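You operate a simulated robot arm through the tools that you are given. There is no shell and no other tool. Be economical: measure what you need, move in short steps, check, and stop when the job is done.

The job below is to be done with a simulated robot arm. You get a single attempt, and the scene is never put back.

JOB
Open the wooden door of the brown cabinet, take the green lump and put it on the shelf of the brown cupboard, then shut the door. Take the name card from the far end of the long table and leave it on the free corner of the back table. Fetch the fondant box that says "green" from the far end of the long table and set it on top of the clear cake dome. Put the 28 mm pink mini cake layer from the far end of the long table on the shelf under the sealer table and the 47 mm pink mini cake layer on the top shelf of the trolley. Put one of the tubs from the middle of the long table on the shelf under the airbrush table. Take the glass bowl on the middle of the long table and put it away on the far end of the long table. Switch the black rocker switch on. Put one of the cupcakes from the teal tray on the counter top by the fridge. Take the 30 mm plain mini cake layer from the head end of the long table and leave it on the shelf under the side table. Fetch the chocolate glaze bottle from the far end of the long table and stand it on the white plate there. Do these in any order. Set down upright: glaze bottle.

It is judged by the outcome, as a careful person would: the job done as asked, and still so three seconds after it is handed in. It fails if anything else is knocked over, pushed out of place, dropped, spilled or broken.

ROBOT AND FRAMES
A 6-joint arm with a two-finger parallel gripper on a trunk, on a base that drives. Base frame: it is fixed to the floor where the robot stands at the start and does not move with it; the origin is under the middle of the robot, x ahead of it, y to its left, z up. Readings come in m, rad, newtons and seconds.
With the tool pointing down near the work surface it reaches from about 0.34 to 0.86 m from the robot's upright axis, wherever it stands. Its first joint turns from -2.007 to 2.007 rad. Places, roughly: black rocker switch [-3.8, 0.6, 0.8]; cake dome (23x22x14 cm) [-0.2, 0.7, 0.8]; counter top by the fridge [-6.7, -1.9, 0.9]; cupcake (6x6x4 cm) [-3.7, 0.8, 0.8]; far end of the long table [-0.3, 1.2, 0.8]; fondant box [-0.5, 0.75, 0.75]; free corner of the back table [3.4, 2, 0.8]; glass bowl (11x12x6 cm) [-2, 0.9, 0.8]; glaze bottle [0, 1.25, 0.75]; green lump (4x4x3 cm) [-1.1, 1.4, 0.8]; name card [-1, 1.5, 0.75]; pink mini cake layer [-0.5, 0.75, 0.75]; plain mini cake layer [-3.75, -0.5, 0.75]; plate (12x12x1 cm) [0.1, 1.3, 0.8]; shelf of the brown cupboard (51x18 cm) [0.78, -0.56, 0.36]; shelf under the airbrush table [-5.9, 1.3, 0.3]; shelf under the sealer table [-1.8, -1.4, 0.3]; shelf under the side table [-4.8, -2.3, 0.4]; top shelf of the trolley [2.1, -0.1, 0.7]; tub [-1, 0.5, 0.75]; wooden door of the brown cabinet [0.7, -0.4, 0.3]. Payload 3.43 kg.
Tool frame: the origin (TCP) lies between the finger pads and is the grasp point; the fingertips stand 0.034 m ahead of it; z points along the fingers, y is the line along which they close. The gripper opens to 0.128 m. The fingers are 0.024 m wide and 0.012 m thick; the gripper's body (0.048 by 0.13 m) begins 0.096 m behind the TCP.
Orientation is that of the tool frame in the base frame, as a unit quaternion [w, x, y, z]. With the fingers straight down and closing along the base's y, the tool's x points along the base's -x, its y along +y and its z along -z.

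CONTROLS
- The arm moves only by the tool send_rows. Its arguments are lists of equal length, an entry for each row: "translation": the shift along the base's x, y, z in m, a list of three; "turn": the turn, a rotation vector about the base's x, y, z in rad, a list of three; "fingers": the gripper command, from -1 (fully open) to 1 (shut), values between in proportion. In form: {"translation": [[dx, dy, dz], ...], "turn": [[rx, ry, rz], ...], "fingers": [fingers, ...]}. A call has 1 to 10 rows; each row is the pose to reach, as a shift and turn from the pose commanded when the call began. Each row takes 0.2 s and may step no farther than 0.05 m and 0.15 rad from the row before; otherwise, or with a gripper value out of range, the whole call is refused. Where a pose cannot be reached the arm comes as near as it can. A force on the tool above 40 N (or 10 N above the force at the start of the call, whichever is more), or a blocked arm, ends the call early, and 0.2 s more pass. The fingers move at their own pace (about 0.108 m/s each) and stop on an object; they squeeze with about 34 N. The grip force told is the motor's: it shows also when the fingers shut on nothing. Time passes only in rows, and 0.2 s behind the last, so rows that repeat a pose let the fingers close. The reply holds the time, the measured pose of the TCP, the force on the tool along the base axes, the opening and the grip force, in the units named above and with some noise, with the torque about the TCP (base axes, N m) and any sound that the robot's microphone picked up, and new pictures: "views" is both (left out), scene, wrist or none.
- Cameras (640 x 400 px; columns grow to the right, rows downward): "scene" is now at [-0.053, 0.2615, 1.3865]; the picture's right is [0.93, -0.36, 0.00], its down [-0.30, -0.79, -0.53] and it looks along [0.19, 0.49, -0.85] (base axes); focal length 214 px, centre (320, 200). "wrist" rides on the gripper at [0.076, -0.011, -0.16] in the tool frame; the picture's right is [0.15, 0.99, 0.00], its down [-0.88, 0.13, -0.46] and it looks along [-0.45, 0.07, 0.89] (tool axes); focal length 234 px, centre (320, 200).
- move_column(by): slides the trunk up (or, below 0, down) by that many m; the arm and the scene camera ride with it, the base frame stays. It gives what a move gives, with no picture.
- steer(legs): drives the robot by 1 to 6 legs, each [ahead, turn to the left] in m and rad, along the robot's own axes; the way and the turn of a leg run together, so that a leg with both is an arc; at most 1.5 m and 3.142 rad a leg. The arm and the cameras ride along, it lands a little off, and it stops where it bumps. It gives what a move gives, and a new picture of the scene camera.
- turn_head(pan, tilt): turns the head with the scene camera to pan (to the left, within 1.798 rad either way) and tilt (down, from -0.506 to 1.204), counted from straight ahead of the robot. It gives what a move gives, and a new picture of the scene camera.
- probe_pixels(camera, pixels): for up to 12 pixels [column, row] of the newest picture of that camera ("zoom" is the newest enlarged one), the place [x, y, z] in the base frame of the surface seen there, good to about 0.002 m, but the place of the scene camera against the robot may be out by one fixed shift of up to 0.018 m in any direction. It takes no simulated time.
- enlarge(camera, box): a new picture of the part [left, top, right, bottom] of that camera's present view, enlarged. It takes no simulated time.
- finish_job(): hands the job in; it is judged then, once.

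Work in short steps. Measure before you move; look again where a grasp or a placing could have gone wrong, and mend it. You have 371 turns and 360 pictures in all, those below and enlarged ones among them. Open the gripper and draw the arm clear of the work before you hand the job in, unless the task says otherwise; then end with one line.

The tools are called after "Emit:" by a JSON object that holds its "fn" and its "kwargs". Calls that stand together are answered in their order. send_rows: Moves the arm, as the interface text tells. Its arguments: {"type":"object","properties":{"translation":{"type":"array"},"turn":{"type":"array"},"fingers":{"type":"array"},"views":{"type":"string","enum":["both","scene","wrist","none"]}},"required":["translation","turn","fingers"]} The other tools are called the same way: move_column (by) slides the trunk up or down; steer (legs) drives the base; turn_head (pan, tilt) turns the head that bears the scene camera; probe_pixels (camera, pixels) gives the place of the surface under pixels of a picture; enlarge (camera, box) takes an enlarged picture of a part of a camera's view; finish_job () hands the job in.

At the start:

```text
time_s: 0.0
tcp_pos: [0.0593, 0.4776, 1.1744]
ee_rot: [0.0, 0.0, 1.0, 0.0]
ft_force: [-0.8, -0.6, 0.4]
torque: [0.05, -0.02, 0.01]
gripper_width: 0.1283
grip_force: 0.0
trunk travel left (down, up): [-0.675, 0.115]
robot x, y, heading: [0.0004, 0.0034, 0.0]
head pan, tilt: [1.204, 1.016]
```

scene: 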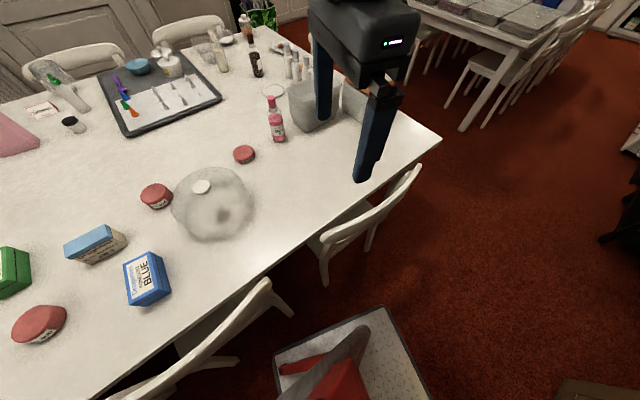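
wrist: 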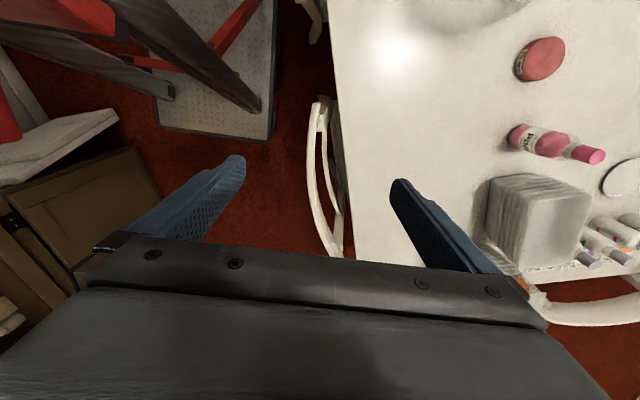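

The scene shows the far end of the long table with the dome near (212,205), pink layers, fondant boxes and bottles. I measure key items first.

Emit:
{"fn": "probe_pixels", "kwargs": {"camera": "scene", "pixels": [[201, 187], [244, 154], [156, 196], [40, 322], [95, 243], [148, 275], [12, 270], [256, 65], [280, 47], [42, 108], [72, 125], [272, 118]]}}

Emit:
{"fn": "enlarge", "kwargs": {"camera": "scene", "box": [0, 0, 320, 200]}}

Emit:
{"fn": "enlarge", "kwargs": {"camera": "scene", "box": [0, 140, 320, 340]}}

```text
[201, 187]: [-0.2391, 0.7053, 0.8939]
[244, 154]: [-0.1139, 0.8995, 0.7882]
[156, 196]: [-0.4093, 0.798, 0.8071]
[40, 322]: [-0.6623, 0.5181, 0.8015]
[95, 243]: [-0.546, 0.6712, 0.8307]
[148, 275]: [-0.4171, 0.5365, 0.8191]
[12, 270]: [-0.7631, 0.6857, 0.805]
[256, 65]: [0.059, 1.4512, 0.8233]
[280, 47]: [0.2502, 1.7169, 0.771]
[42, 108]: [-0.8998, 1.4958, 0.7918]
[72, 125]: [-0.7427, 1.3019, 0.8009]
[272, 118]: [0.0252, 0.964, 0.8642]
```

```text
2.00 times, centred on (160, 100) of scene
```

zoom: 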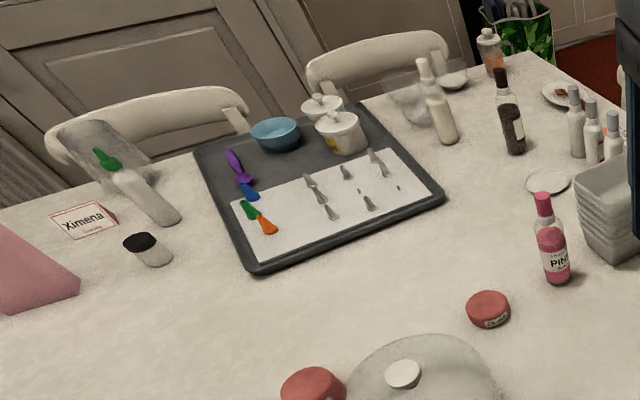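

```text
2.00 times, centred on (160, 240) of scene
```

zoom: 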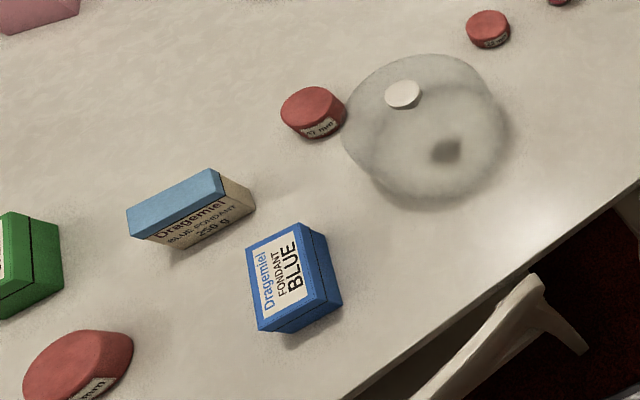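

Now I look around further left (towards -x) for the rest of the far end: green lump, green box, tubs.

Emit:
{"fn": "turn_head", "kwargs": {"pan": 1.75, "tilt": 0.8}}

Emit:
{"fn": "enlarge", "kwargs": {"camera": "scene", "box": [0, 0, 320, 200]}}

Emit:
{"fn": "enlarge", "kwargs": {"camera": "scene", "box": [160, 100, 480, 300]}}

Emit:
{"fn": "enlarge", "kwargs": {"camera": "scene", "box": [160, 200, 480, 400]}}

```text
time_s: 1.0
tcp_pos: [0.0588, 0.4772, 1.173]
ee_rot: [0.0, 0.0, 1.0, 0.0]
ft_force: [-0.3, -0.7, -0.4]
torque: [0.0, -0.01, -0.01]
gripper_width: 0.128
grip_force: 0.1
trunk travel left (down, up): [-0.675, 0.115]
robot x, y, heading: [0.001, -0.0012, 0.001]
head pan, tilt: [1.751, 0.799]
```

scene: 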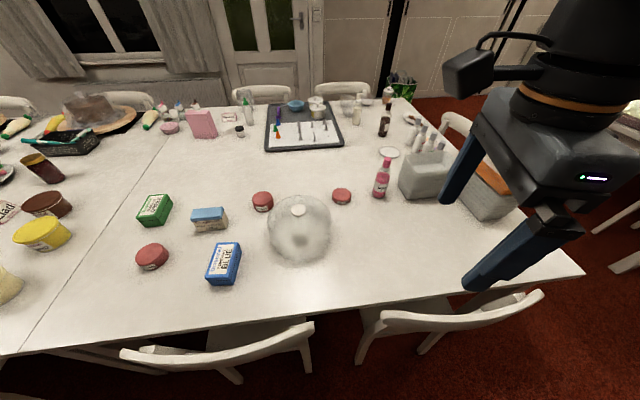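

```text
2.00 times, centred on (160, 100) of scene
```

zoom: 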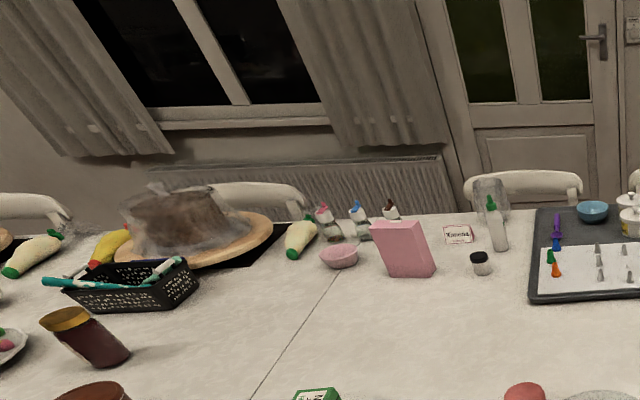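

```text
2.00 times, centred on (320, 200) of scene
```

zoom: 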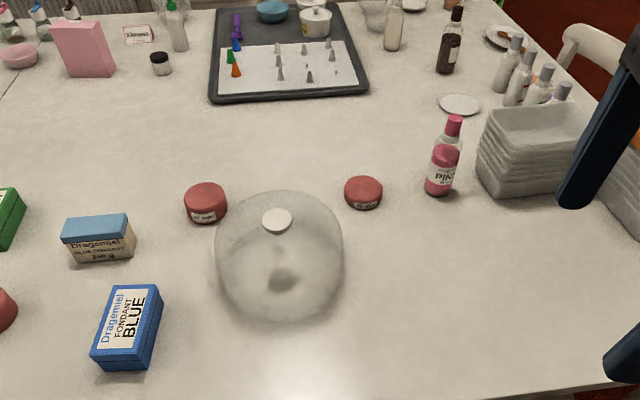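

```text
2.00 times, centred on (320, 300) of scene
```

zoom: 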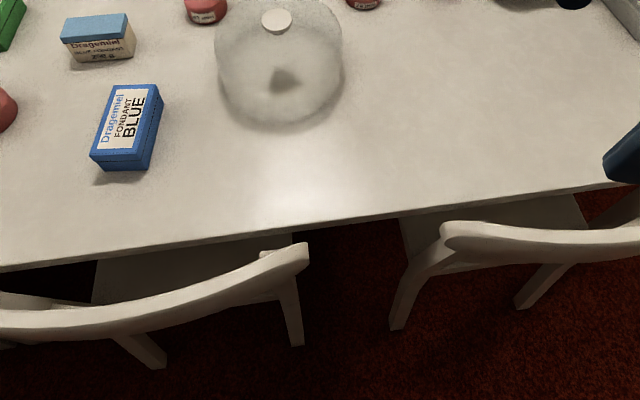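

I zoom in tighter on the pink bowl/back area, the layer labels and the boxes.

Emit:
{"fn": "enlarge", "kwargs": {"camera": "scene", "box": [130, 90, 250, 165]}}

Emit:
{"fn": "enlarge", "kwargs": {"camera": "scene", "box": [120, 180, 248, 260]}}

Emit:
{"fn": "enlarge", "kwargs": {"camera": "scene", "box": [240, 170, 368, 250]}}

Emit:
{"fn": "enlarge", "kwargs": {"camera": "scene", "box": [0, 90, 160, 190]}}

```text
5.33 times, centred on (190, 128) of scene
```

zoom: 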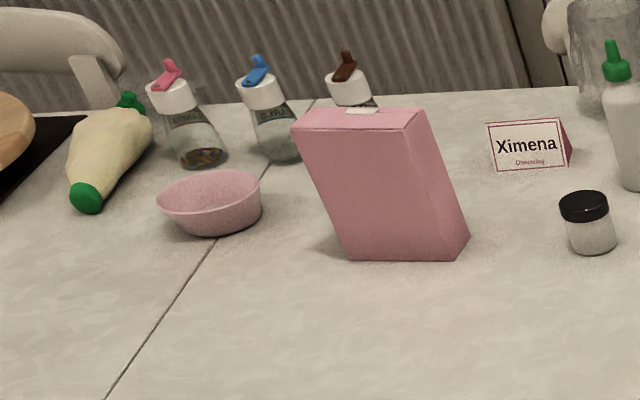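

```text
5.00 times, centred on (184, 220) of scene
```

zoom: 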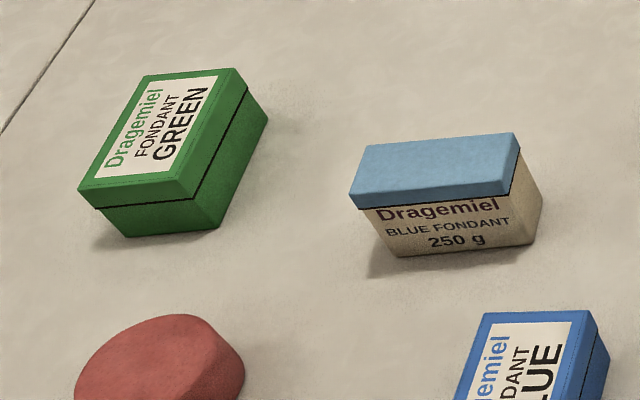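

```text
5.00 times, centred on (304, 210) of scene
```

zoom: 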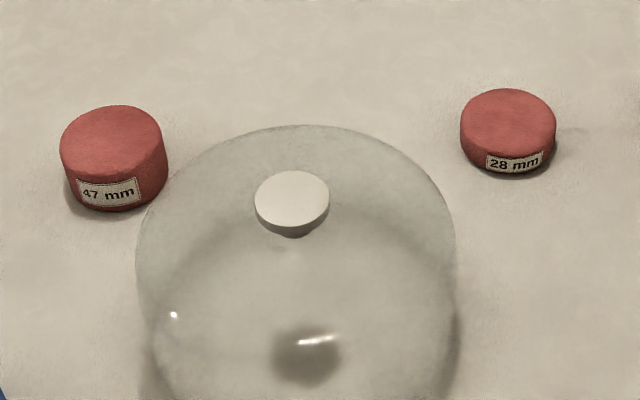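

```text
4.00 times, centred on (80, 140) of scene
```

zoom: 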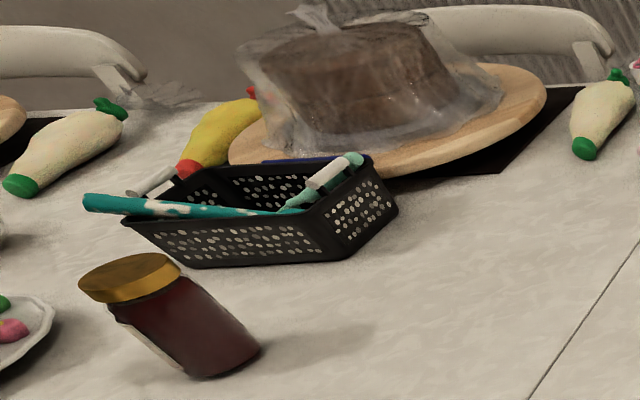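

The labels are legible: 47 mm at (263,201), 28 mm at (342,196), GREEN box at (154,210). Next I survey the surroundings by panning the head.

Emit:
{"fn": "turn_head", "kwargs": {"pan": 0.6, "tilt": 0.6}}

Emit:
{"fn": "turn_head", "kwargs": {"pan": -0.6, "tilt": 0.7}}

Emit:
{"fn": "turn_head", "kwargs": {"pan": -1.79, "tilt": 0.6}}

```text
time_s: 2.3
tcp_pos: [0.0589, 0.4772, 1.1734]
ee_rot: [0.001, 0.0, 1.0, 0.0]
ft_force: [0.7, -0.6, -0.1]
torque: [0.0, 0.0, 0.01]
gripper_width: 0.1281
grip_force: 0.0
trunk travel left (down, up): [-0.675, 0.115]
robot x, y, heading: [0.0012, 0.0007, 0.001]
head pan, tilt: [0.6, 0.6]
```

scene: 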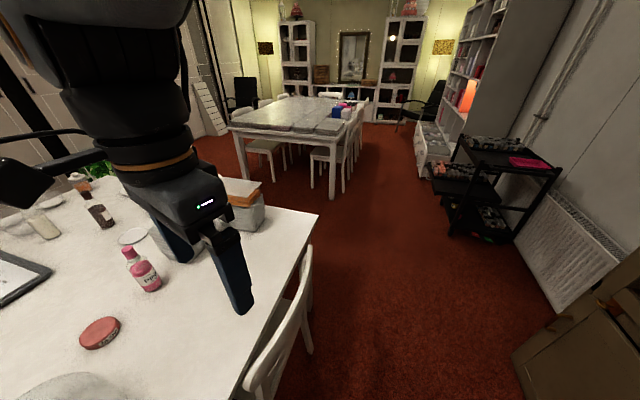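

```text
time_s: 3.7
tcp_pos: [0.0591, 0.4769, 1.1742]
ee_rot: [-0.001, -0.001, 1.0, -0.001]
ft_force: [-0.3, -0.3, 0.4]
torque: [0.0, -0.01, -0.03]
gripper_width: 0.1279
grip_force: 0.0
trunk travel left (down, up): [-0.675, 0.115]
robot x, y, heading: [-0.0014, -0.0002, 0.003]
head pan, tilt: [-0.6, 0.7]
```

scene: 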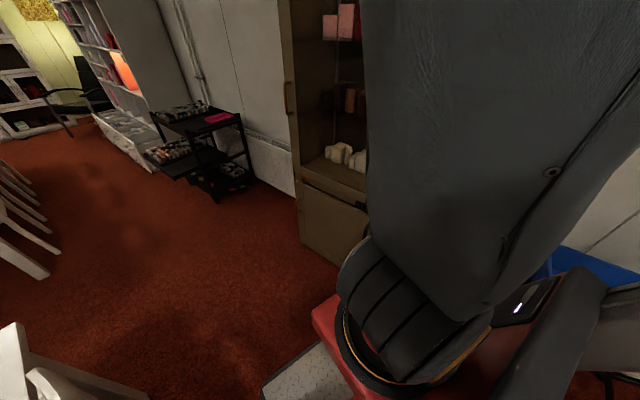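

```text
time_s: 5.1
tcp_pos: [0.0592, 0.4769, 1.1733]
ee_rot: [0.0, 0.0, 1.0, 0.0]
ft_force: [-1.3, -0.4, 0.3]
torque: [-0.01, -0.03, 0.01]
gripper_width: 0.1278
grip_force: 0.1
trunk travel left (down, up): [-0.675, 0.115]
robot x, y, heading: [-0.0023, 0.0007, -0.001]
head pan, tilt: [-1.791, 0.6]
```

scene: 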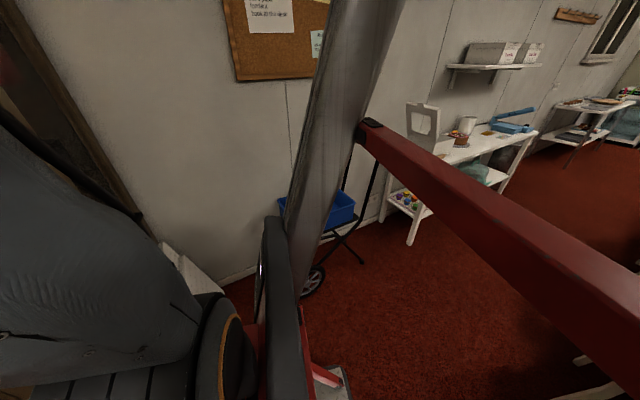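

I look straight ahead and down to see the base's footprint and the cabinet.

Emit:
{"fn": "turn_head", "kwargs": {"pan": 0.1, "tilt": 1.1}}

Emit:
{"fn": "turn_head", "kwargs": {"pan": 1.79, "tilt": 0.2}}

```text
time_s: 7.0
tcp_pos: [0.0597, 0.4768, 1.1751]
ee_rot: [0.0, 0.0, 1.0, 0.001]
ft_force: [-0.5, 0.1, -0.1]
torque: [0.01, 0.0, 0.01]
gripper_width: 0.1278
grip_force: 0.0
trunk travel left (down, up): [-0.675, 0.115]
robot x, y, heading: [0.0005, 0.0005, -0.001]
head pan, tilt: [0.099, 1.1]
```

scene: 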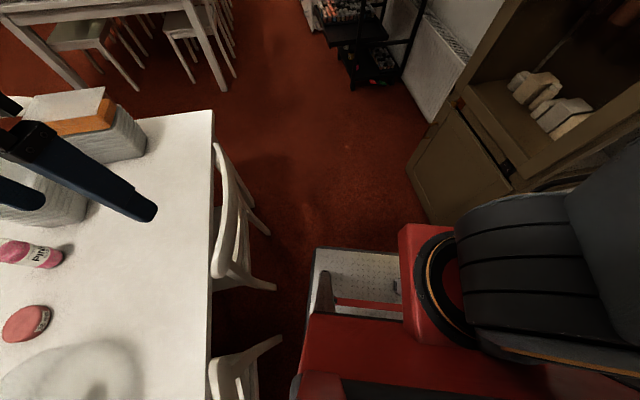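

```text
time_s: 8.7
tcp_pos: [0.0585, 0.4767, 1.1736]
ee_rot: [0.001, 0.0, 1.0, 0.0]
ft_force: [-0.6, 0.0, 0.6]
torque: [0.04, 0.01, 0.01]
gripper_width: 0.1279
grip_force: 0.0
trunk travel left (down, up): [-0.675, 0.115]
robot x, y, heading: [-0.0033, 0.0027, 0.002]
head pan, tilt: [1.791, 0.201]
```

scene: 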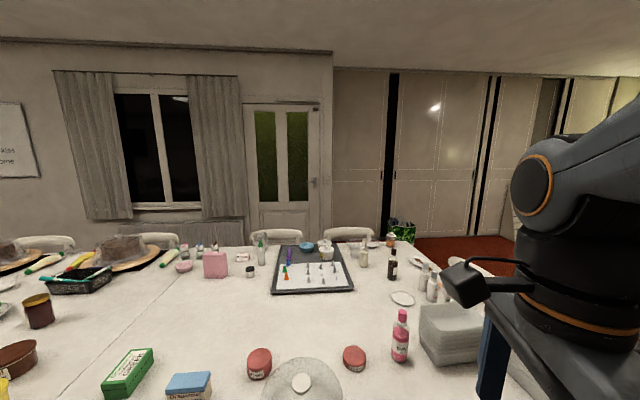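

I step back to pan 0.1 to measure base and surroundings with probes.

Emit:
{"fn": "probe_pixels", "kwargs": {"camera": "scene", "pixels": [[242, 258], [215, 265], [185, 266], [250, 272], [130, 362], [354, 357], [391, 262], [402, 298], [200, 350], [38, 312], [300, 235], [225, 230]]}}

Emit:
{"fn": "turn_head", "kwargs": {"pan": 0.1, "tilt": 1.1}}

Emit:
{"fn": "probe_pixels", "kwargs": {"camera": "scene", "pixels": [[315, 250], [402, 250], [400, 225], [325, 312], [310, 315], [297, 375], [213, 112], [207, 300], [270, 290], [265, 233], [418, 160], [420, 185]]}}

```text
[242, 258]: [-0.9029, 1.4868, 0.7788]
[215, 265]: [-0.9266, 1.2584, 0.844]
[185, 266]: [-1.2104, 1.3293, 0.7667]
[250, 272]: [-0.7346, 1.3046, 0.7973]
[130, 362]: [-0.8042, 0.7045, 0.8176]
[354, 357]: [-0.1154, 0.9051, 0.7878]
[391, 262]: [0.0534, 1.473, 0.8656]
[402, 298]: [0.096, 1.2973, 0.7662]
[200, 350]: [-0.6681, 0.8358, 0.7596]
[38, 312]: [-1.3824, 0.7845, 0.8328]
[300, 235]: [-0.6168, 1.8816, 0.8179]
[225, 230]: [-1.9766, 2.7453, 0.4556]
```

```text
time_s: 10.4
tcp_pos: [0.0595, 0.4776, 1.1747]
ee_rot: [0.0, 0.001, 1.0, 0.0]
ft_force: [-0.3, 0.1, 0.0]
torque: [0.01, -0.04, -0.01]
gripper_width: 0.128
grip_force: 0.1
trunk travel left (down, up): [-0.675, 0.115]
robot x, y, heading: [0.0018, 0.0004, -0.004]
head pan, tilt: [0.099, 1.1]
```

scene: 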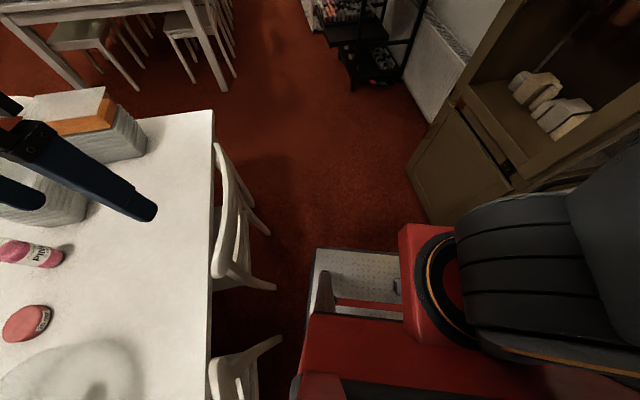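

```text
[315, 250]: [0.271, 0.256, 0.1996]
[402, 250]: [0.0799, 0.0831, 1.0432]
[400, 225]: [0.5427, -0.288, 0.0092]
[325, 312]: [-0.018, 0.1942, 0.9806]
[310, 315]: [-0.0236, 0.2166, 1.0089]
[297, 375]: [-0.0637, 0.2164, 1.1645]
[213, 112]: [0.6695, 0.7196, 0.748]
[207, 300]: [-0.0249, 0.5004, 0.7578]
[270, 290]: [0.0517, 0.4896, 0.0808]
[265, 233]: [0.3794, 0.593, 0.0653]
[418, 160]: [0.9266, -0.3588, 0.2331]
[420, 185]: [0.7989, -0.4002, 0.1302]
```

I probe the chair backs and the aisle to know clearances.

Emit:
{"fn": "probe_pixels", "kwargs": {"camera": "scene", "pixels": [[222, 270], [222, 170], [222, 365], [275, 340], [240, 285], [318, 300], [330, 285], [395, 290], [310, 200], [440, 175], [510, 165], [455, 95]]}}

Emit:
{"fn": "enlarge", "kwargs": {"camera": "scene", "box": [400, 0, 640, 220]}}

```text
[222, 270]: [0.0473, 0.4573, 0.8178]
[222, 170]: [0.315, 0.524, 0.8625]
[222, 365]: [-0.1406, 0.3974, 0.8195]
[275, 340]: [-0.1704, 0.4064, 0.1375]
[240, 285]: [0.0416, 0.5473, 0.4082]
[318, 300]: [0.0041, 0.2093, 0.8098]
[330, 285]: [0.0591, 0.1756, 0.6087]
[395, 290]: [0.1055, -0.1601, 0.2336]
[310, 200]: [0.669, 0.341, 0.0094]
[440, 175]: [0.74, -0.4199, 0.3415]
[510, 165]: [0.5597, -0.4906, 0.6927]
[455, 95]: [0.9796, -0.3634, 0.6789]
```

```text
1.82 times, centred on (520, 110) of scene
```

zoom: 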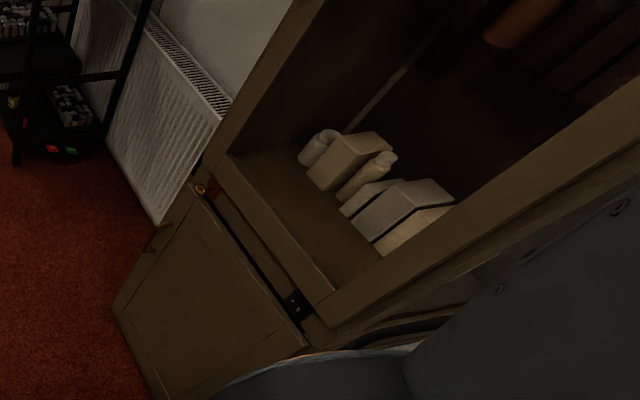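

I check the side aisle behind (towards -x), where I want to back up to x=-0.5.

Emit:
{"fn": "turn_head", "kwargs": {"pan": 1.79, "tilt": 1.0}}

Emit:
{"fn": "probe_pixels", "kwargs": {"camera": "scene", "pixels": [[230, 280], [150, 280], [290, 255], [100, 300], [50, 330], [60, 250], [380, 265], [450, 250], [20, 380], [200, 380]]}}

```text
time_s: 12.2
tcp_pos: [0.0599, 0.4769, 1.1735]
ee_rot: [0.0, 0.001, 1.0, -0.001]
ft_force: [0.1, -1.2, -0.7]
torque: [0.03, -0.01, 0.0]
gripper_width: 0.1281
grip_force: 0.1
trunk travel left (down, up): [-0.675, 0.115]
robot x, y, heading: [0.003, -0.0008, -0.004]
head pan, tilt: [1.791, 1.0]
```

scene: 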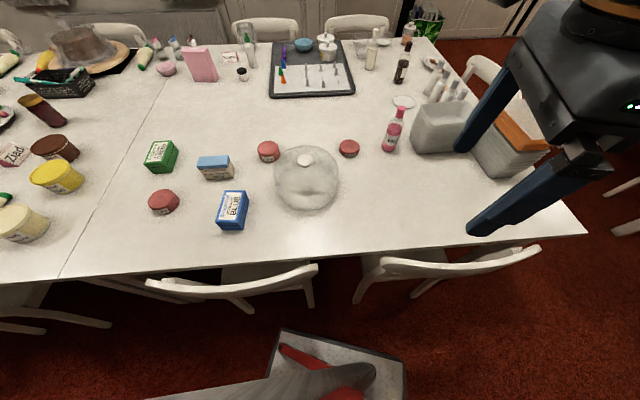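

```text
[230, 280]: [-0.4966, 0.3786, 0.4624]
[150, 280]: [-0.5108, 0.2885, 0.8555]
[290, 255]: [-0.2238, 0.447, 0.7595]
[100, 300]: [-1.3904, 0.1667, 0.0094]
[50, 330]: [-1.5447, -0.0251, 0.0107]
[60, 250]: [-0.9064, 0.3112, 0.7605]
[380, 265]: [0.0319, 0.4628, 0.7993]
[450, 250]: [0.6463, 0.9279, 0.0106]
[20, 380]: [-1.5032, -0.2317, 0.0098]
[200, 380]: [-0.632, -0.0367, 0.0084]
```

The table turns out to be rotated by about 0.28 rad in the base frame (edge through (-0.22,0.45) and (0.67,0.72)). I back up and turn parallel to it, keeping clear of chairs (backs at (-0.51,0.29)).

Emit:
{"fn": "steer", "kwargs": {"legs": [[-0.2, 0], [0, 0.16], [-0.17, 0], [0, 0.125]]}}

```text
time_s: 16.1
tcp_pos: [-0.4463, 0.447, 1.1734]
ee_rot: [0.0, -0.143, 0.99, 0.001]
ft_force: [0.8, 0.4, -0.2]
torque: [0.0, -0.01, 0.02]
gripper_width: 0.1278
grip_force: 0.1
trunk travel left (down, up): [-0.675, 0.115]
robot x, y, heading: [-0.3714, -0.0283, 0.285]
head pan, tilt: [1.791, 1.0]
```

scene: 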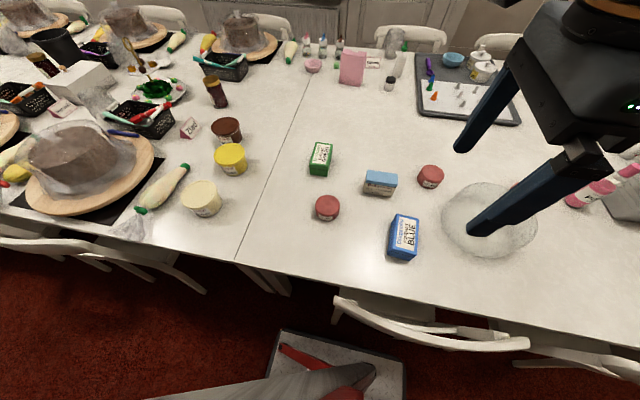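

I measure the GREEN box's corners, the dome knob and the layers from here.

Emit:
{"fn": "enlarge", "kwargs": {"camera": "scene", "box": [270, 120, 398, 200]}}

Emit:
{"fn": "probe_pixels", "kwargs": {"camera": "scene", "pixels": [[315, 144], [332, 145], [310, 166], [325, 168], [308, 175], [323, 177], [430, 172], [462, 213], [326, 203], [360, 70], [230, 153], [378, 178]]}}

```text
5.00 times, centred on (334, 160) of scene
```

zoom: 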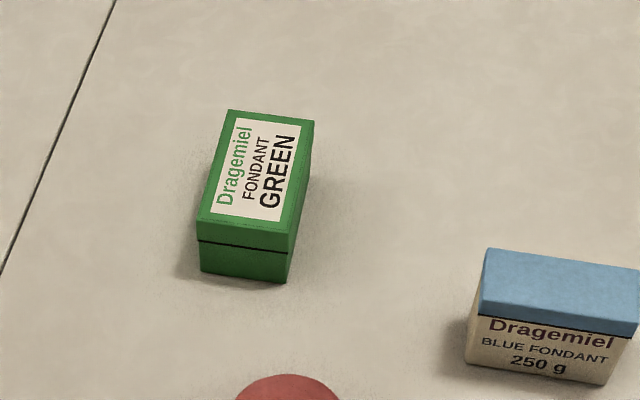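

```text
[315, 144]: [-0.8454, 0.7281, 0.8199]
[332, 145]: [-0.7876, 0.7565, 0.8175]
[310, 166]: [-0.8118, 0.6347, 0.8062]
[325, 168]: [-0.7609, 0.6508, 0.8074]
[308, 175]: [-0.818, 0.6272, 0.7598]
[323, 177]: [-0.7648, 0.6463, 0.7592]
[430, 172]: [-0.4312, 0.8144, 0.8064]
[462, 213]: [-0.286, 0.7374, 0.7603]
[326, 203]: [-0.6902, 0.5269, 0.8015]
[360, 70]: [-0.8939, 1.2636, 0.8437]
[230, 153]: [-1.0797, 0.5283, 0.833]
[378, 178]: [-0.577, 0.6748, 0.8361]
```

The box top is centred near (-0.801,0.693), 0.10 long across the table and 0.055 wide. I swing the arm above it while turning the tool so the fingers close on the narrow side.

Emit:
{"fn": "send_rows", "kwargs": {"translation": [[-0.0355, 0.0246, -0.01], [-0.071, 0.0492, -0.02], [-0.1065, 0.0738, -0.03], [-0.142, 0.0984, -0.04], [-0.1775, 0.123, -0.05], [-0.213, 0.1476, -0.06], [-0.2485, 0.1722, -0.07], [-0.284, 0.1968, -0.08], [-0.3195, 0.2214, -0.09], [-0.355, 0.246, -0.1]], "turn": [[0, 0, 0.145], [0, 0, 0.29], [0, 0, 0.435], [0, 0, 0.58], [0, 0, 0.725], [0, 0, 0.87], [0, 0, 1.015], [0, 0, 1.16], [0, 0, 1.305], [0, 0, 1.45]], "fingers": [-1, -1, -1, -1, -1, -1, -1, -1, -1, -1]}}

```text
time_s: 17.6
tcp_pos: [-0.626, 0.6176, 1.2598]
ee_rot: [0.015, -0.533, 0.84, 0.105]
ft_force: [0.7, 0.5, 0.4]
torque: [-0.02, -0.01, 0.0]
gripper_width: 0.1279
grip_force: 0.1
trunk travel left (down, up): [-0.675, 0.115]
robot x, y, heading: [-0.368, -0.0278, 0.287]
head pan, tilt: [1.791, 1.0]
stopped in row 7: the arm was blocked; the commanded pose is now the measured one
```

scene: 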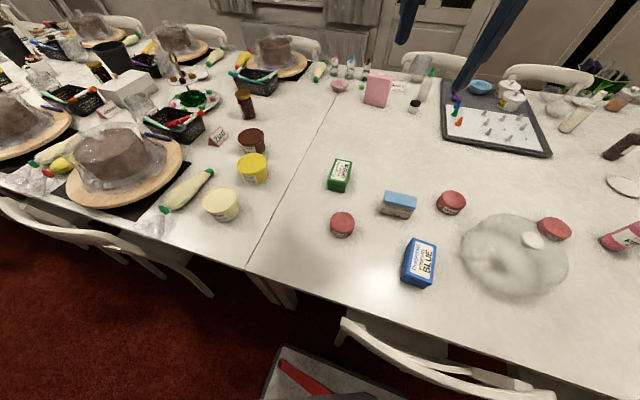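
wrist: 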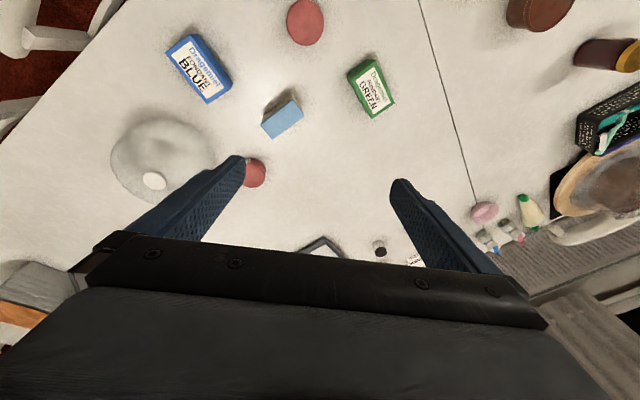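

The arm got blocked and the scene view seems shifted. I hold still one row and re-read.

Emit:
{"fn": "send_rows", "kwargs": {"translation": [[0, 0, 0]], "turn": [[0, 0, 0]], "fingers": [-1], "views": "both"}}

Emit:
{"fn": "probe_pixels", "kwargs": {"camera": "wrist", "pixels": [[370, 85], [156, 182], [305, 22], [280, 120], [256, 172]]}}

Emit:
{"fn": "probe_pixels", "kwargs": {"camera": "scene", "pixels": [[340, 168], [533, 240], [342, 220], [399, 197], [451, 198]]}}

```text
time_s: 18.0
tcp_pos: [-0.6269, 0.6172, 1.2604]
ee_rot: [0.015, -0.534, 0.839, 0.105]
ft_force: [-0.6, 0.1, -0.7]
torque: [0.01, -0.01, -0.01]
gripper_width: 0.1279
grip_force: 0.1
trunk travel left (down, up): [-0.675, 0.115]
robot x, y, heading: [-0.3701, -0.0272, 0.285]
head pan, tilt: [1.791, 1.0]
```

scene: 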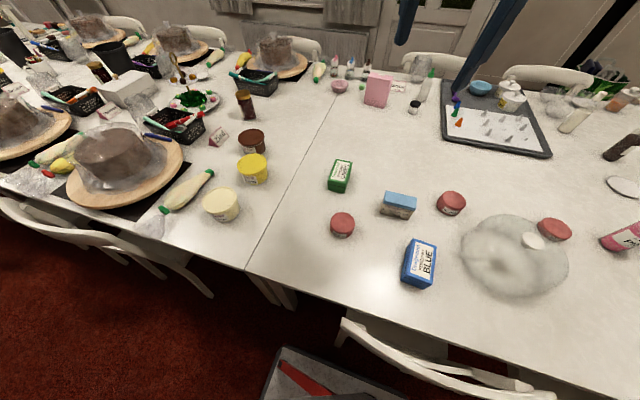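
wrist: 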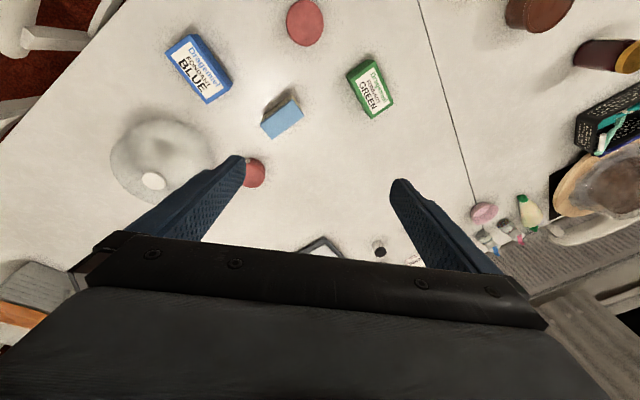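

```text
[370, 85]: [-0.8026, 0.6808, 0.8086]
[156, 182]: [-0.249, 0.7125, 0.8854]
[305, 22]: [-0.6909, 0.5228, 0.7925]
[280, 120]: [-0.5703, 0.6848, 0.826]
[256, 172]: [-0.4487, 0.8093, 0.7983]
```

```text
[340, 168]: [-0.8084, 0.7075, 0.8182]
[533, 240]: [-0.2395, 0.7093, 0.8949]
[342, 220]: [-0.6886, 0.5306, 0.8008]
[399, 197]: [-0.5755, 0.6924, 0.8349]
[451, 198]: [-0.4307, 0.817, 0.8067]
```

J1 seems to have reached its limit (box bearing too far back), so I'll reverse the robot. First I check chairs on the way.

Emit:
{"fn": "probe_pixels", "kwargs": {"camera": "scene", "pixels": [[105, 238], [40, 218], [205, 290], [160, 262], [350, 330], [450, 380], [390, 362], [150, 380], [60, 380], [270, 380]]}}

```text
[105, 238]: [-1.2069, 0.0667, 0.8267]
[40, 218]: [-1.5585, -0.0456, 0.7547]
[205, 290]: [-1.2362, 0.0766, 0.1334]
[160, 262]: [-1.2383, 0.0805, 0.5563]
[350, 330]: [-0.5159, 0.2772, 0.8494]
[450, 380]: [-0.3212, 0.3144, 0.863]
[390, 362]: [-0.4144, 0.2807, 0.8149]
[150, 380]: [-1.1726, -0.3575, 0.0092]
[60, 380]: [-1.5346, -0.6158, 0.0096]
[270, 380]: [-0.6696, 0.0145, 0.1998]
```

Chair backs lie at n≈0.38–0.40 while my side is at 0.33, so I reverse 0.38 m straight.

Emit:
{"fn": "steer", "kwargs": {"legs": [[-0.38, 0]]}}

```text
time_s: 20.4
tcp_pos: [-0.9923, 0.5087, 1.2614]
ee_rot: [0.015, -0.536, 0.837, 0.106]
ft_force: [-0.1, -0.1, -0.1]
torque: [0.03, -0.03, 0.0]
gripper_width: 0.1283
grip_force: 0.0
trunk travel left (down, up): [-0.675, 0.115]
robot x, y, heading: [-0.7316, -0.1318, 0.287]
head pan, tilt: [1.791, 1.0]
```

scene: 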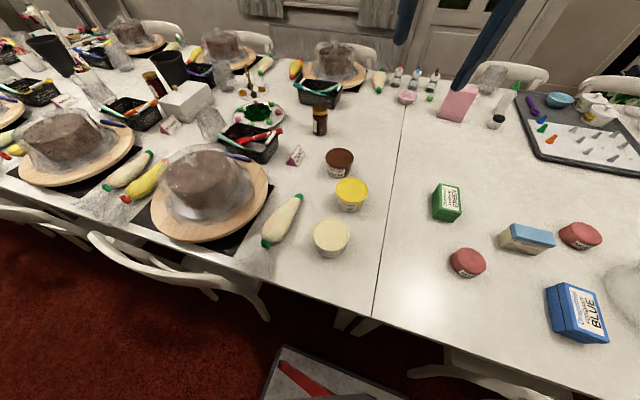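

I straighten the tool (fingers closing along the box's narrow side) and move above the GREEN box, at z 1.0.

Emit:
{"fn": "send_rows", "kwargs": {"translation": [[0.0233, 0.0229, -0.0326], [0.0465, 0.0458, -0.0653], [0.0698, 0.0686, -0.0979], [0.093, 0.0915, -0.1305], [0.1163, 0.1144, -0.1631], [0.1395, 0.1373, -0.1958], [0.1628, 0.1601, -0.2284], [0.186, 0.183, -0.261]], "turn": [[-0.0193, -0.0195, 0.0905], [-0.0385, -0.039, 0.181], [-0.0578, -0.0585, 0.2715], [-0.077, -0.078, 0.362], [-0.0963, -0.0975, 0.4525], [-0.1155, -0.117, 0.543], [-0.1348, -0.1365, 0.6335], [-0.154, -0.156, 0.724]], "fingers": [-1, -1, -1, -1, -1, -1, -1, -1]}}

```text
time_s: 22.2
tcp_pos: [-0.8054, 0.6907, 0.9993]
ee_rot: [-0.001, 0.803, -0.596, 0.002]
ft_force: [0.0, -1.3, 0.6]
torque: [0.04, 0.0, -0.01]
gripper_width: 0.128
grip_force: 0.2
trunk travel left (down, up): [-0.675, 0.115]
robot x, y, heading: [-0.7323, -0.1356, 0.287]
head pan, tilt: [1.791, 1.0]
```

scene: 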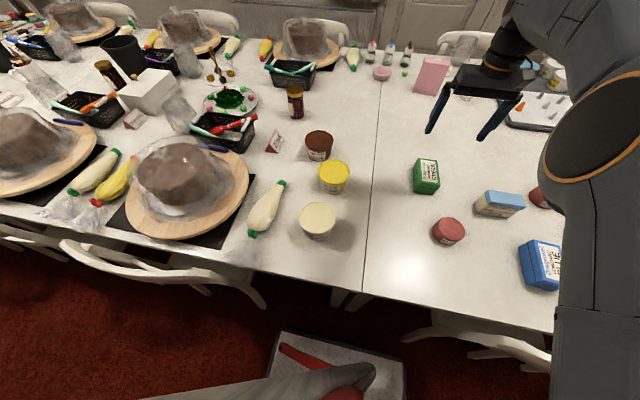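
wrist: 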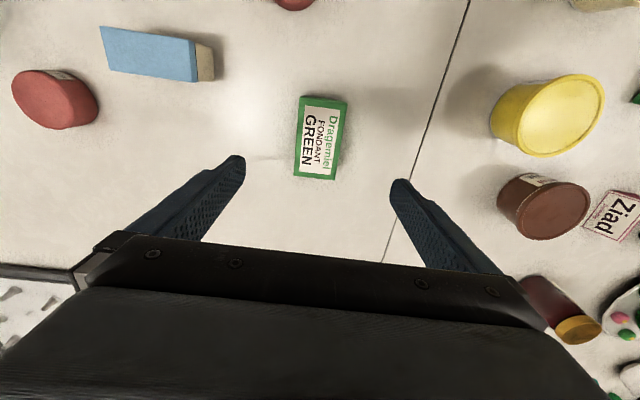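

The wrist picture shows the box at (321,138); I probe its top corners precisely.

Emit:
{"fn": "probe_pixels", "kwargs": {"camera": "wrist", "pixels": [[301, 98], [345, 103], [296, 175], [333, 178], [321, 138], [270, 160], [380, 160]]}}

```text
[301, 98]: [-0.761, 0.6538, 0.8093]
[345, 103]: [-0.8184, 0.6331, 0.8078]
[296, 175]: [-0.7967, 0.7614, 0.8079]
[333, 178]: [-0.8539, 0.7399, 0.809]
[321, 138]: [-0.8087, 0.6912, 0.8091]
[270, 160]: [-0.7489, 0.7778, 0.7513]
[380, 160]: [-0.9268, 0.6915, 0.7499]
```

Box centre (-0.8075,0.697), top z 0.8085, yaw ≈0.335. I descend to TCP z 0.796 with a small yaw fix, then close.

Emit:
{"fn": "send_rows", "kwargs": {"translation": [[-0.002, 0.006, -0.04], [-0.002, 0.006, -0.09], [-0.002, 0.006, -0.135], [-0.002, 0.006, -0.175], [-0.002, 0.006, -0.203], [-0.002, 0.006, -0.203], [-0.002, 0.006, -0.203], [-0.002, 0.006, -0.203]], "turn": [[0, 0, 0.02], [0, 0, 0.04], [0, 0, 0.04], [0, 0, 0.04], [0, 0, 0.04], [0, 0, 0.04], [0, 0, 0.04], [0, 0, 0.04]], "fingers": [-1, -1, -1, -1, -1, 1, 1, 1], "views": "none"}}

Emit:
{"fn": "send_rows", "kwargs": {"translation": [[0, 0, 0.04], [0, 0, 0.08], [0, 0, 0.13], [0, 0, 0.18], [0, 0, 0.22]], "turn": [[0, 0, 0], [0, 0, 0], [0, 0, 0], [0, 0, 0], [0, 0, 0]], "fingers": [1, 1, 1, 1, 1], "views": "wrist"}}

```text
time_s: 24.0
tcp_pos: [-0.8084, 0.6981, 0.7937]
ee_rot: [0.0, 0.815, -0.58, 0.0]
ft_force: [0.8, 1.0, 0.2]
torque: [0.22, 0.01, -0.06]
gripper_width: 0.0661
grip_force: 34.0
trunk travel left (down, up): [-0.675, 0.115]
robot x, y, heading: [-0.7327, -0.1338, 0.287]
head pan, tilt: [1.791, 1.0]
```

```text
time_s: 25.2
tcp_pos: [-0.8064, 0.6972, 1.0148]
ee_rot: [0.0, 0.816, -0.578, 0.001]
ft_force: [-0.4, 0.2, -0.7]
torque: [-0.01, 0.01, 0.01]
gripper_width: 0.0
grip_force: 33.4
trunk travel left (down, up): [-0.675, 0.115]
robot x, y, heading: [-0.7317, -0.1306, 0.29]
head pan, tilt: [1.791, 1.0]
```

wrist: 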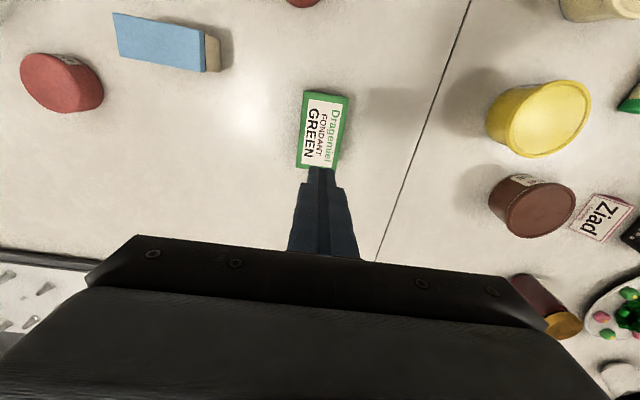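

The grip read 34 N at width 0.066 but the box slipped on lifting. I re-measure the box's pose to correct yaw and depth.

Emit:
{"fn": "enlarge", "kwargs": {"camera": "wrist", "box": [272, 80, 368, 180]}}

Emit:
{"fn": "probe_pixels", "kwargs": {"camera": "wrist", "pixels": [[305, 92], [347, 97], [298, 164], [335, 167], [302, 130], [342, 130], [322, 130], [350, 100], [340, 165]]}}

```text
4.00 times, centred on (320, 130) of wrist
```

zoom: 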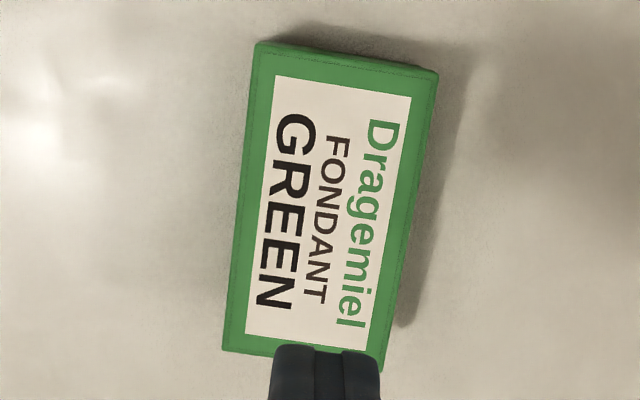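

```text
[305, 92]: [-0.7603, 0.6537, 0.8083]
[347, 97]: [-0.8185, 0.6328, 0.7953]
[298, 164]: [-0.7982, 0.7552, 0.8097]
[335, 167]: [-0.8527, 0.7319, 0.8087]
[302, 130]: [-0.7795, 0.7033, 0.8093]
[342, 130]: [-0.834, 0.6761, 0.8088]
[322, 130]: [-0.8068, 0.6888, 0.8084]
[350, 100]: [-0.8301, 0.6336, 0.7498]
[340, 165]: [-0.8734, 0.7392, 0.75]
```

The box hasn't moved and yaw matches. I regrasp, hold longer and lift slowly by 3 cm to check.

Emit:
{"fn": "send_rows", "kwargs": {"translation": [[0, 0, 0], [0, 0, 0], [0, 0, -0.04], [0, 0, -0.09], [0, 0, -0.135], [0, 0, -0.175], [0, 0, -0.217], [0, 0, -0.217], [0, 0, -0.217], [0, 0, -0.217]], "turn": [[0, 0, 0], [0, 0, 0], [0, 0, 0], [0, 0, 0], [0, 0, 0], [0, 0, 0], [0, 0, 0], [0, 0, 0], [0, 0, 0], [0, 0, 0]], "fingers": [-1, -1, -1, -1, -1, -1, -1, -1, 1, 1], "views": "none"}}

Emit:
{"fn": "send_rows", "kwargs": {"translation": [[0, 0, 0], [0, 0, 0], [0, 0, 0], [0, 0, 0.005], [0, 0, 0.01], [0, 0, 0.015], [0, 0, 0.02], [0, 0, 0.03]], "turn": [[0, 0, 0], [0, 0, 0], [0, 0, 0], [0, 0, 0], [0, 0, 0], [0, 0, 0], [0, 0, 0], [0, 0, 0]], "fingers": [1, 1, 1, 1, 1, 1, 1, 1], "views": "both"}}

```text
time_s: 27.4
tcp_pos: [-0.8082, 0.6986, 0.7984]
ee_rot: [0.001, 0.815, -0.579, 0.0]
ft_force: [-1.5, 0.1, -0.3]
torque: [0.12, 0.0, 0.03]
gripper_width: 0.0658
grip_force: 33.9
trunk travel left (down, up): [-0.675, 0.115]
robot x, y, heading: [-0.7313, -0.1357, 0.288]
head pan, tilt: [1.791, 1.0]
```

```text
time_s: 29.2
tcp_pos: [-0.8093, 0.698, 0.8291]
ee_rot: [0.001, 0.815, -0.579, 0.001]
ft_force: [-1.1, 0.2, -2.8]
torque: [-0.02, -0.01, -0.03]
gripper_width: 0.0657
grip_force: 33.8
trunk travel left (down, up): [-0.675, 0.115]
robot x, y, heading: [-0.7307, -0.1298, 0.292]
head pan, tilt: [1.791, 1.0]
```

scene: 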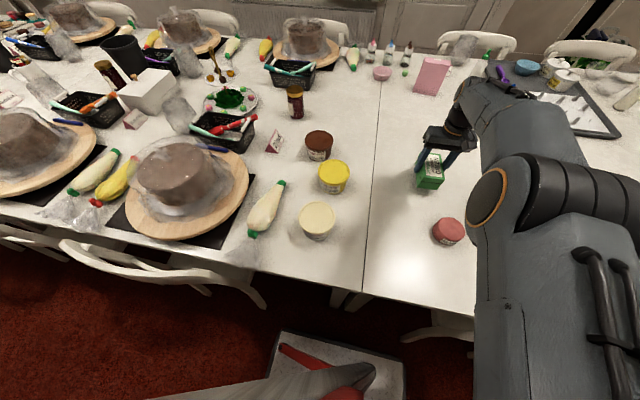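
wrist: 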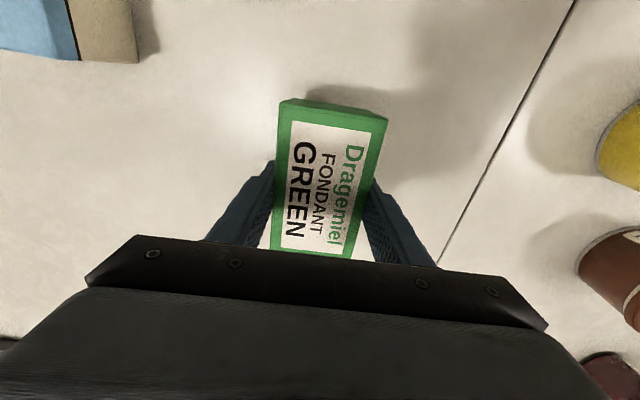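

The box is held (2.8 N). I lift gently to about z 1.03, then drive ahead 0.36 m toward the dome.

Emit:
{"fn": "send_rows", "kwargs": {"translation": [[0, 0, 0.015], [0, 0, 0.035], [0, 0, 0.055], [0, 0, 0.08], [0, 0, 0.105], [0, 0, 0.13], [0, 0, 0.155], [0, 0, 0.18], [0, 0, 0.2], [0, 0, 0.21]], "turn": [[0, 0, 0], [0, 0, 0], [0, 0, 0], [0, 0, 0], [0, 0, 0], [0, 0, 0], [0, 0, 0], [0, 0, 0], [0, 0, 0], [0, 0, 0]], "fingers": [1, 1, 1, 1, 1, 1, 1, 1, 1, 1], "views": "none"}}

Emit:
{"fn": "steer", "kwargs": {"legs": [[0.36, 0]]}}

```text
time_s: 31.4
tcp_pos: [-0.8083, 0.6989, 1.0408]
ee_rot: [0.0, 0.815, -0.58, 0.0]
ft_force: [-0.1, -0.7, -3.2]
torque: [-0.03, 0.02, -0.01]
gripper_width: 0.0657
grip_force: 33.9
trunk travel left (down, up): [-0.675, 0.115]
robot x, y, heading: [-0.7299, -0.1349, 0.289]
head pan, tilt: [1.791, 1.0]
```

```text
time_s: 33.7
tcp_pos: [-0.4663, 0.803, 1.0402]
ee_rot: [0.0, 0.817, -0.577, -0.001]
ft_force: [0.0, 0.3, -2.7]
torque: [0.04, 0.0, 0.04]
gripper_width: 0.0658
grip_force: 33.8
trunk travel left (down, up): [-0.675, 0.115]
robot x, y, heading: [-0.3862, -0.0279, 0.293]
head pan, tilt: [1.791, 1.0]
```

scene: 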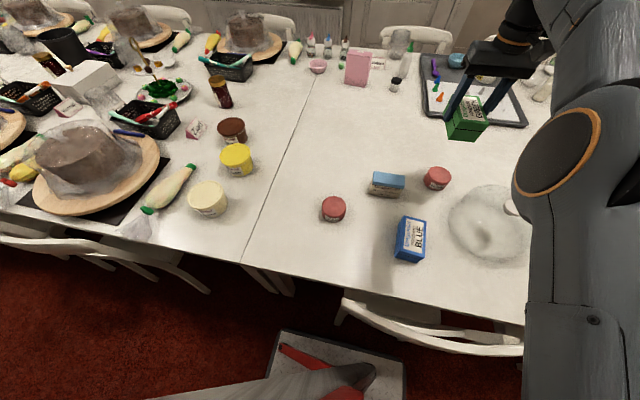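

I move over the knob at about (-0.247,0.711), staying at z 1.04.

Emit:
{"fn": "send_rows", "kwargs": {"translation": [[0.02, -0.008, 0], [0.055, -0.023, 0], [0.09, -0.038, 0], [0.125, -0.053, 0], [0.16, -0.068, 0], [0.195, -0.083, 0], [0.217, -0.092, 0], [0.217, -0.092, 0]], "turn": [[0, 0, 0], [0, 0, 0], [0, 0, 0], [0, 0, 0], [0, 0, 0], [0, 0, 0], [0, 0, 0], [0, 0, 0]], "fingers": [1, 1, 1, 1, 1, 1, 1, 1], "views": "both"}}

```text
time_s: 35.5
tcp_pos: [-0.2501, 0.7091, 1.0393]
ee_rot: [0.0, 0.817, -0.577, 0.0]
ft_force: [0.7, -0.2, -2.4]
torque: [0.02, 0.02, -0.01]
gripper_width: 0.0661
grip_force: 34.0
trunk travel left (down, up): [-0.675, 0.115]
robot x, y, heading: [-0.3864, -0.028, 0.296]
head pan, tilt: [1.791, 1.0]
```

scene: 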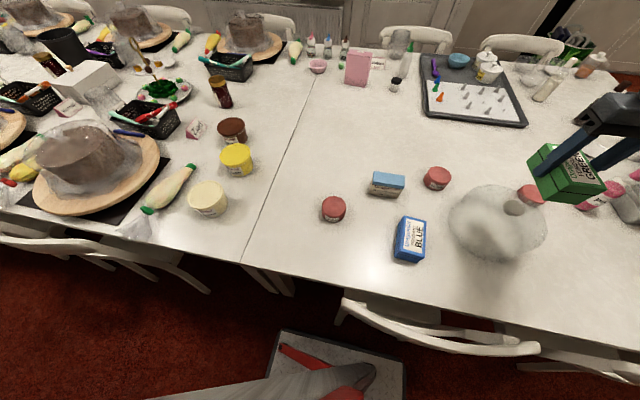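
wrist: 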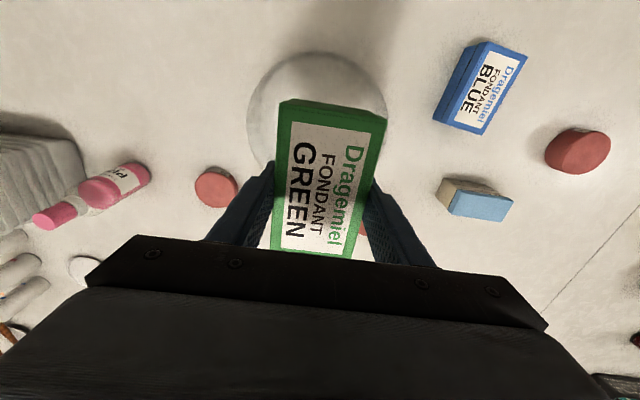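

I probe knob and reference features in both cameras to pin the scene offset.

Emit:
{"fn": "probe_pixels", "kwargs": {"camera": "scene", "pixels": [[514, 208], [506, 206], [521, 211], [514, 203], [437, 174], [388, 180], [412, 220]]}}

Emit:
{"fn": "probe_pixels", "kwargs": {"camera": "wrist", "pixels": [[573, 158], [480, 204], [487, 85], [248, 115], [385, 95], [300, 53], [327, 175]]}}

Emit:
{"fn": "enlarge", "kwargs": {"camera": "scene", "box": [430, 130, 640, 270]}}

```text
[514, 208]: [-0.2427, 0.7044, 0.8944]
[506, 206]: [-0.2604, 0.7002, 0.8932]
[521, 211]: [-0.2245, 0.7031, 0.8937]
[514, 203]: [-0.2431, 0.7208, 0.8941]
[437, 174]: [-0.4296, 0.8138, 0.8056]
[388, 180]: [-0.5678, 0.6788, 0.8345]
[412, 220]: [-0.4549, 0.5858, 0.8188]
```

```text
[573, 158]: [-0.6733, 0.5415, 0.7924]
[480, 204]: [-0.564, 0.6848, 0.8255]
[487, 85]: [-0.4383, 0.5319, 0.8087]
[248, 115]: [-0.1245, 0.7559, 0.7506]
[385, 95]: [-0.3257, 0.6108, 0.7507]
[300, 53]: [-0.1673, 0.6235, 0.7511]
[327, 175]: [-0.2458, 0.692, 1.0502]
```

```text
2.86 times, centred on (535, 200) of scene
```

zoom: 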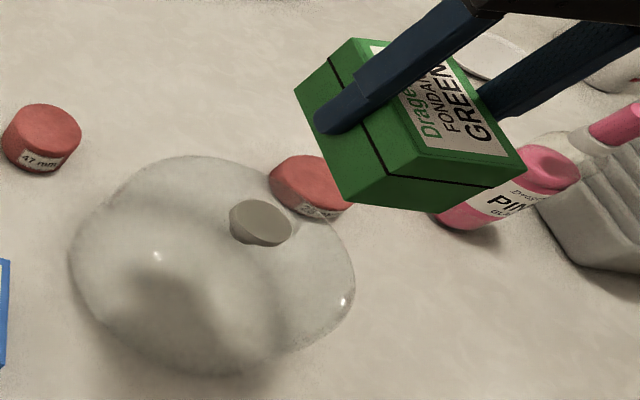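

I use the BLUE box's top corners in enlargements of both cameras as a common reference.

Emit:
{"fn": "enlarge", "kwargs": {"camera": "scene", "box": [360, 160, 456, 270]}}

```text
3.64 times, centred on (408, 215) of scene
```

zoom: 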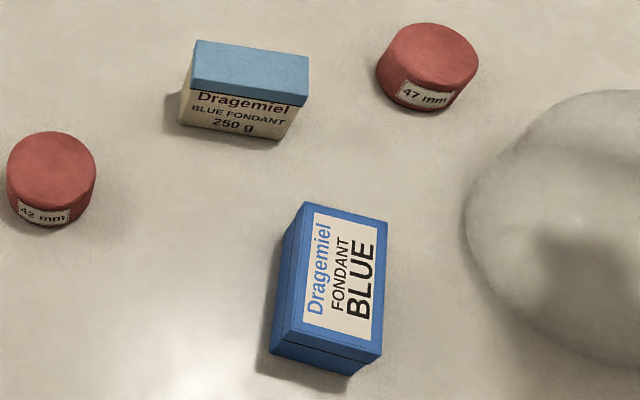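

Emit:
{"fn": "probe_pixels", "kwargs": {"camera": "zoom", "pixels": [[308, 204], [386, 223], [289, 340], [370, 357], [315, 218], [377, 231], [305, 327], [368, 344]]}}

Emit:
{"fn": "enlarge", "kwargs": {"camera": "wrist", "box": [424, 30, 544, 140]}}

```text
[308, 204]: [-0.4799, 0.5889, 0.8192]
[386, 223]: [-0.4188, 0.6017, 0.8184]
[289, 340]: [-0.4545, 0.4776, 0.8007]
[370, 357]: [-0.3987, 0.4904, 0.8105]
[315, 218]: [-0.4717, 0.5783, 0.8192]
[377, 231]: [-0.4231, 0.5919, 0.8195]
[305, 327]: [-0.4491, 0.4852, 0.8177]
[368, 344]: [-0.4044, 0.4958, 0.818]
```

```text
3.64 times, centred on (484, 85) of wrist
```

zoom: 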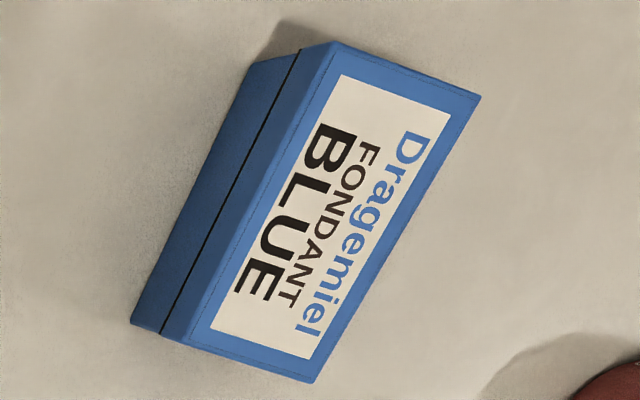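

Emit:
{"fn": "probe_pixels", "kwargs": {"camera": "zoom", "pixels": [[312, 358], [211, 325], [451, 114], [345, 75]]}}

```text
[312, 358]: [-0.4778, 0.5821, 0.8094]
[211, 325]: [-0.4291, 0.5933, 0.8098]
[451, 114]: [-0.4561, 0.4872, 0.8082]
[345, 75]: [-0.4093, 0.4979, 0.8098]
```

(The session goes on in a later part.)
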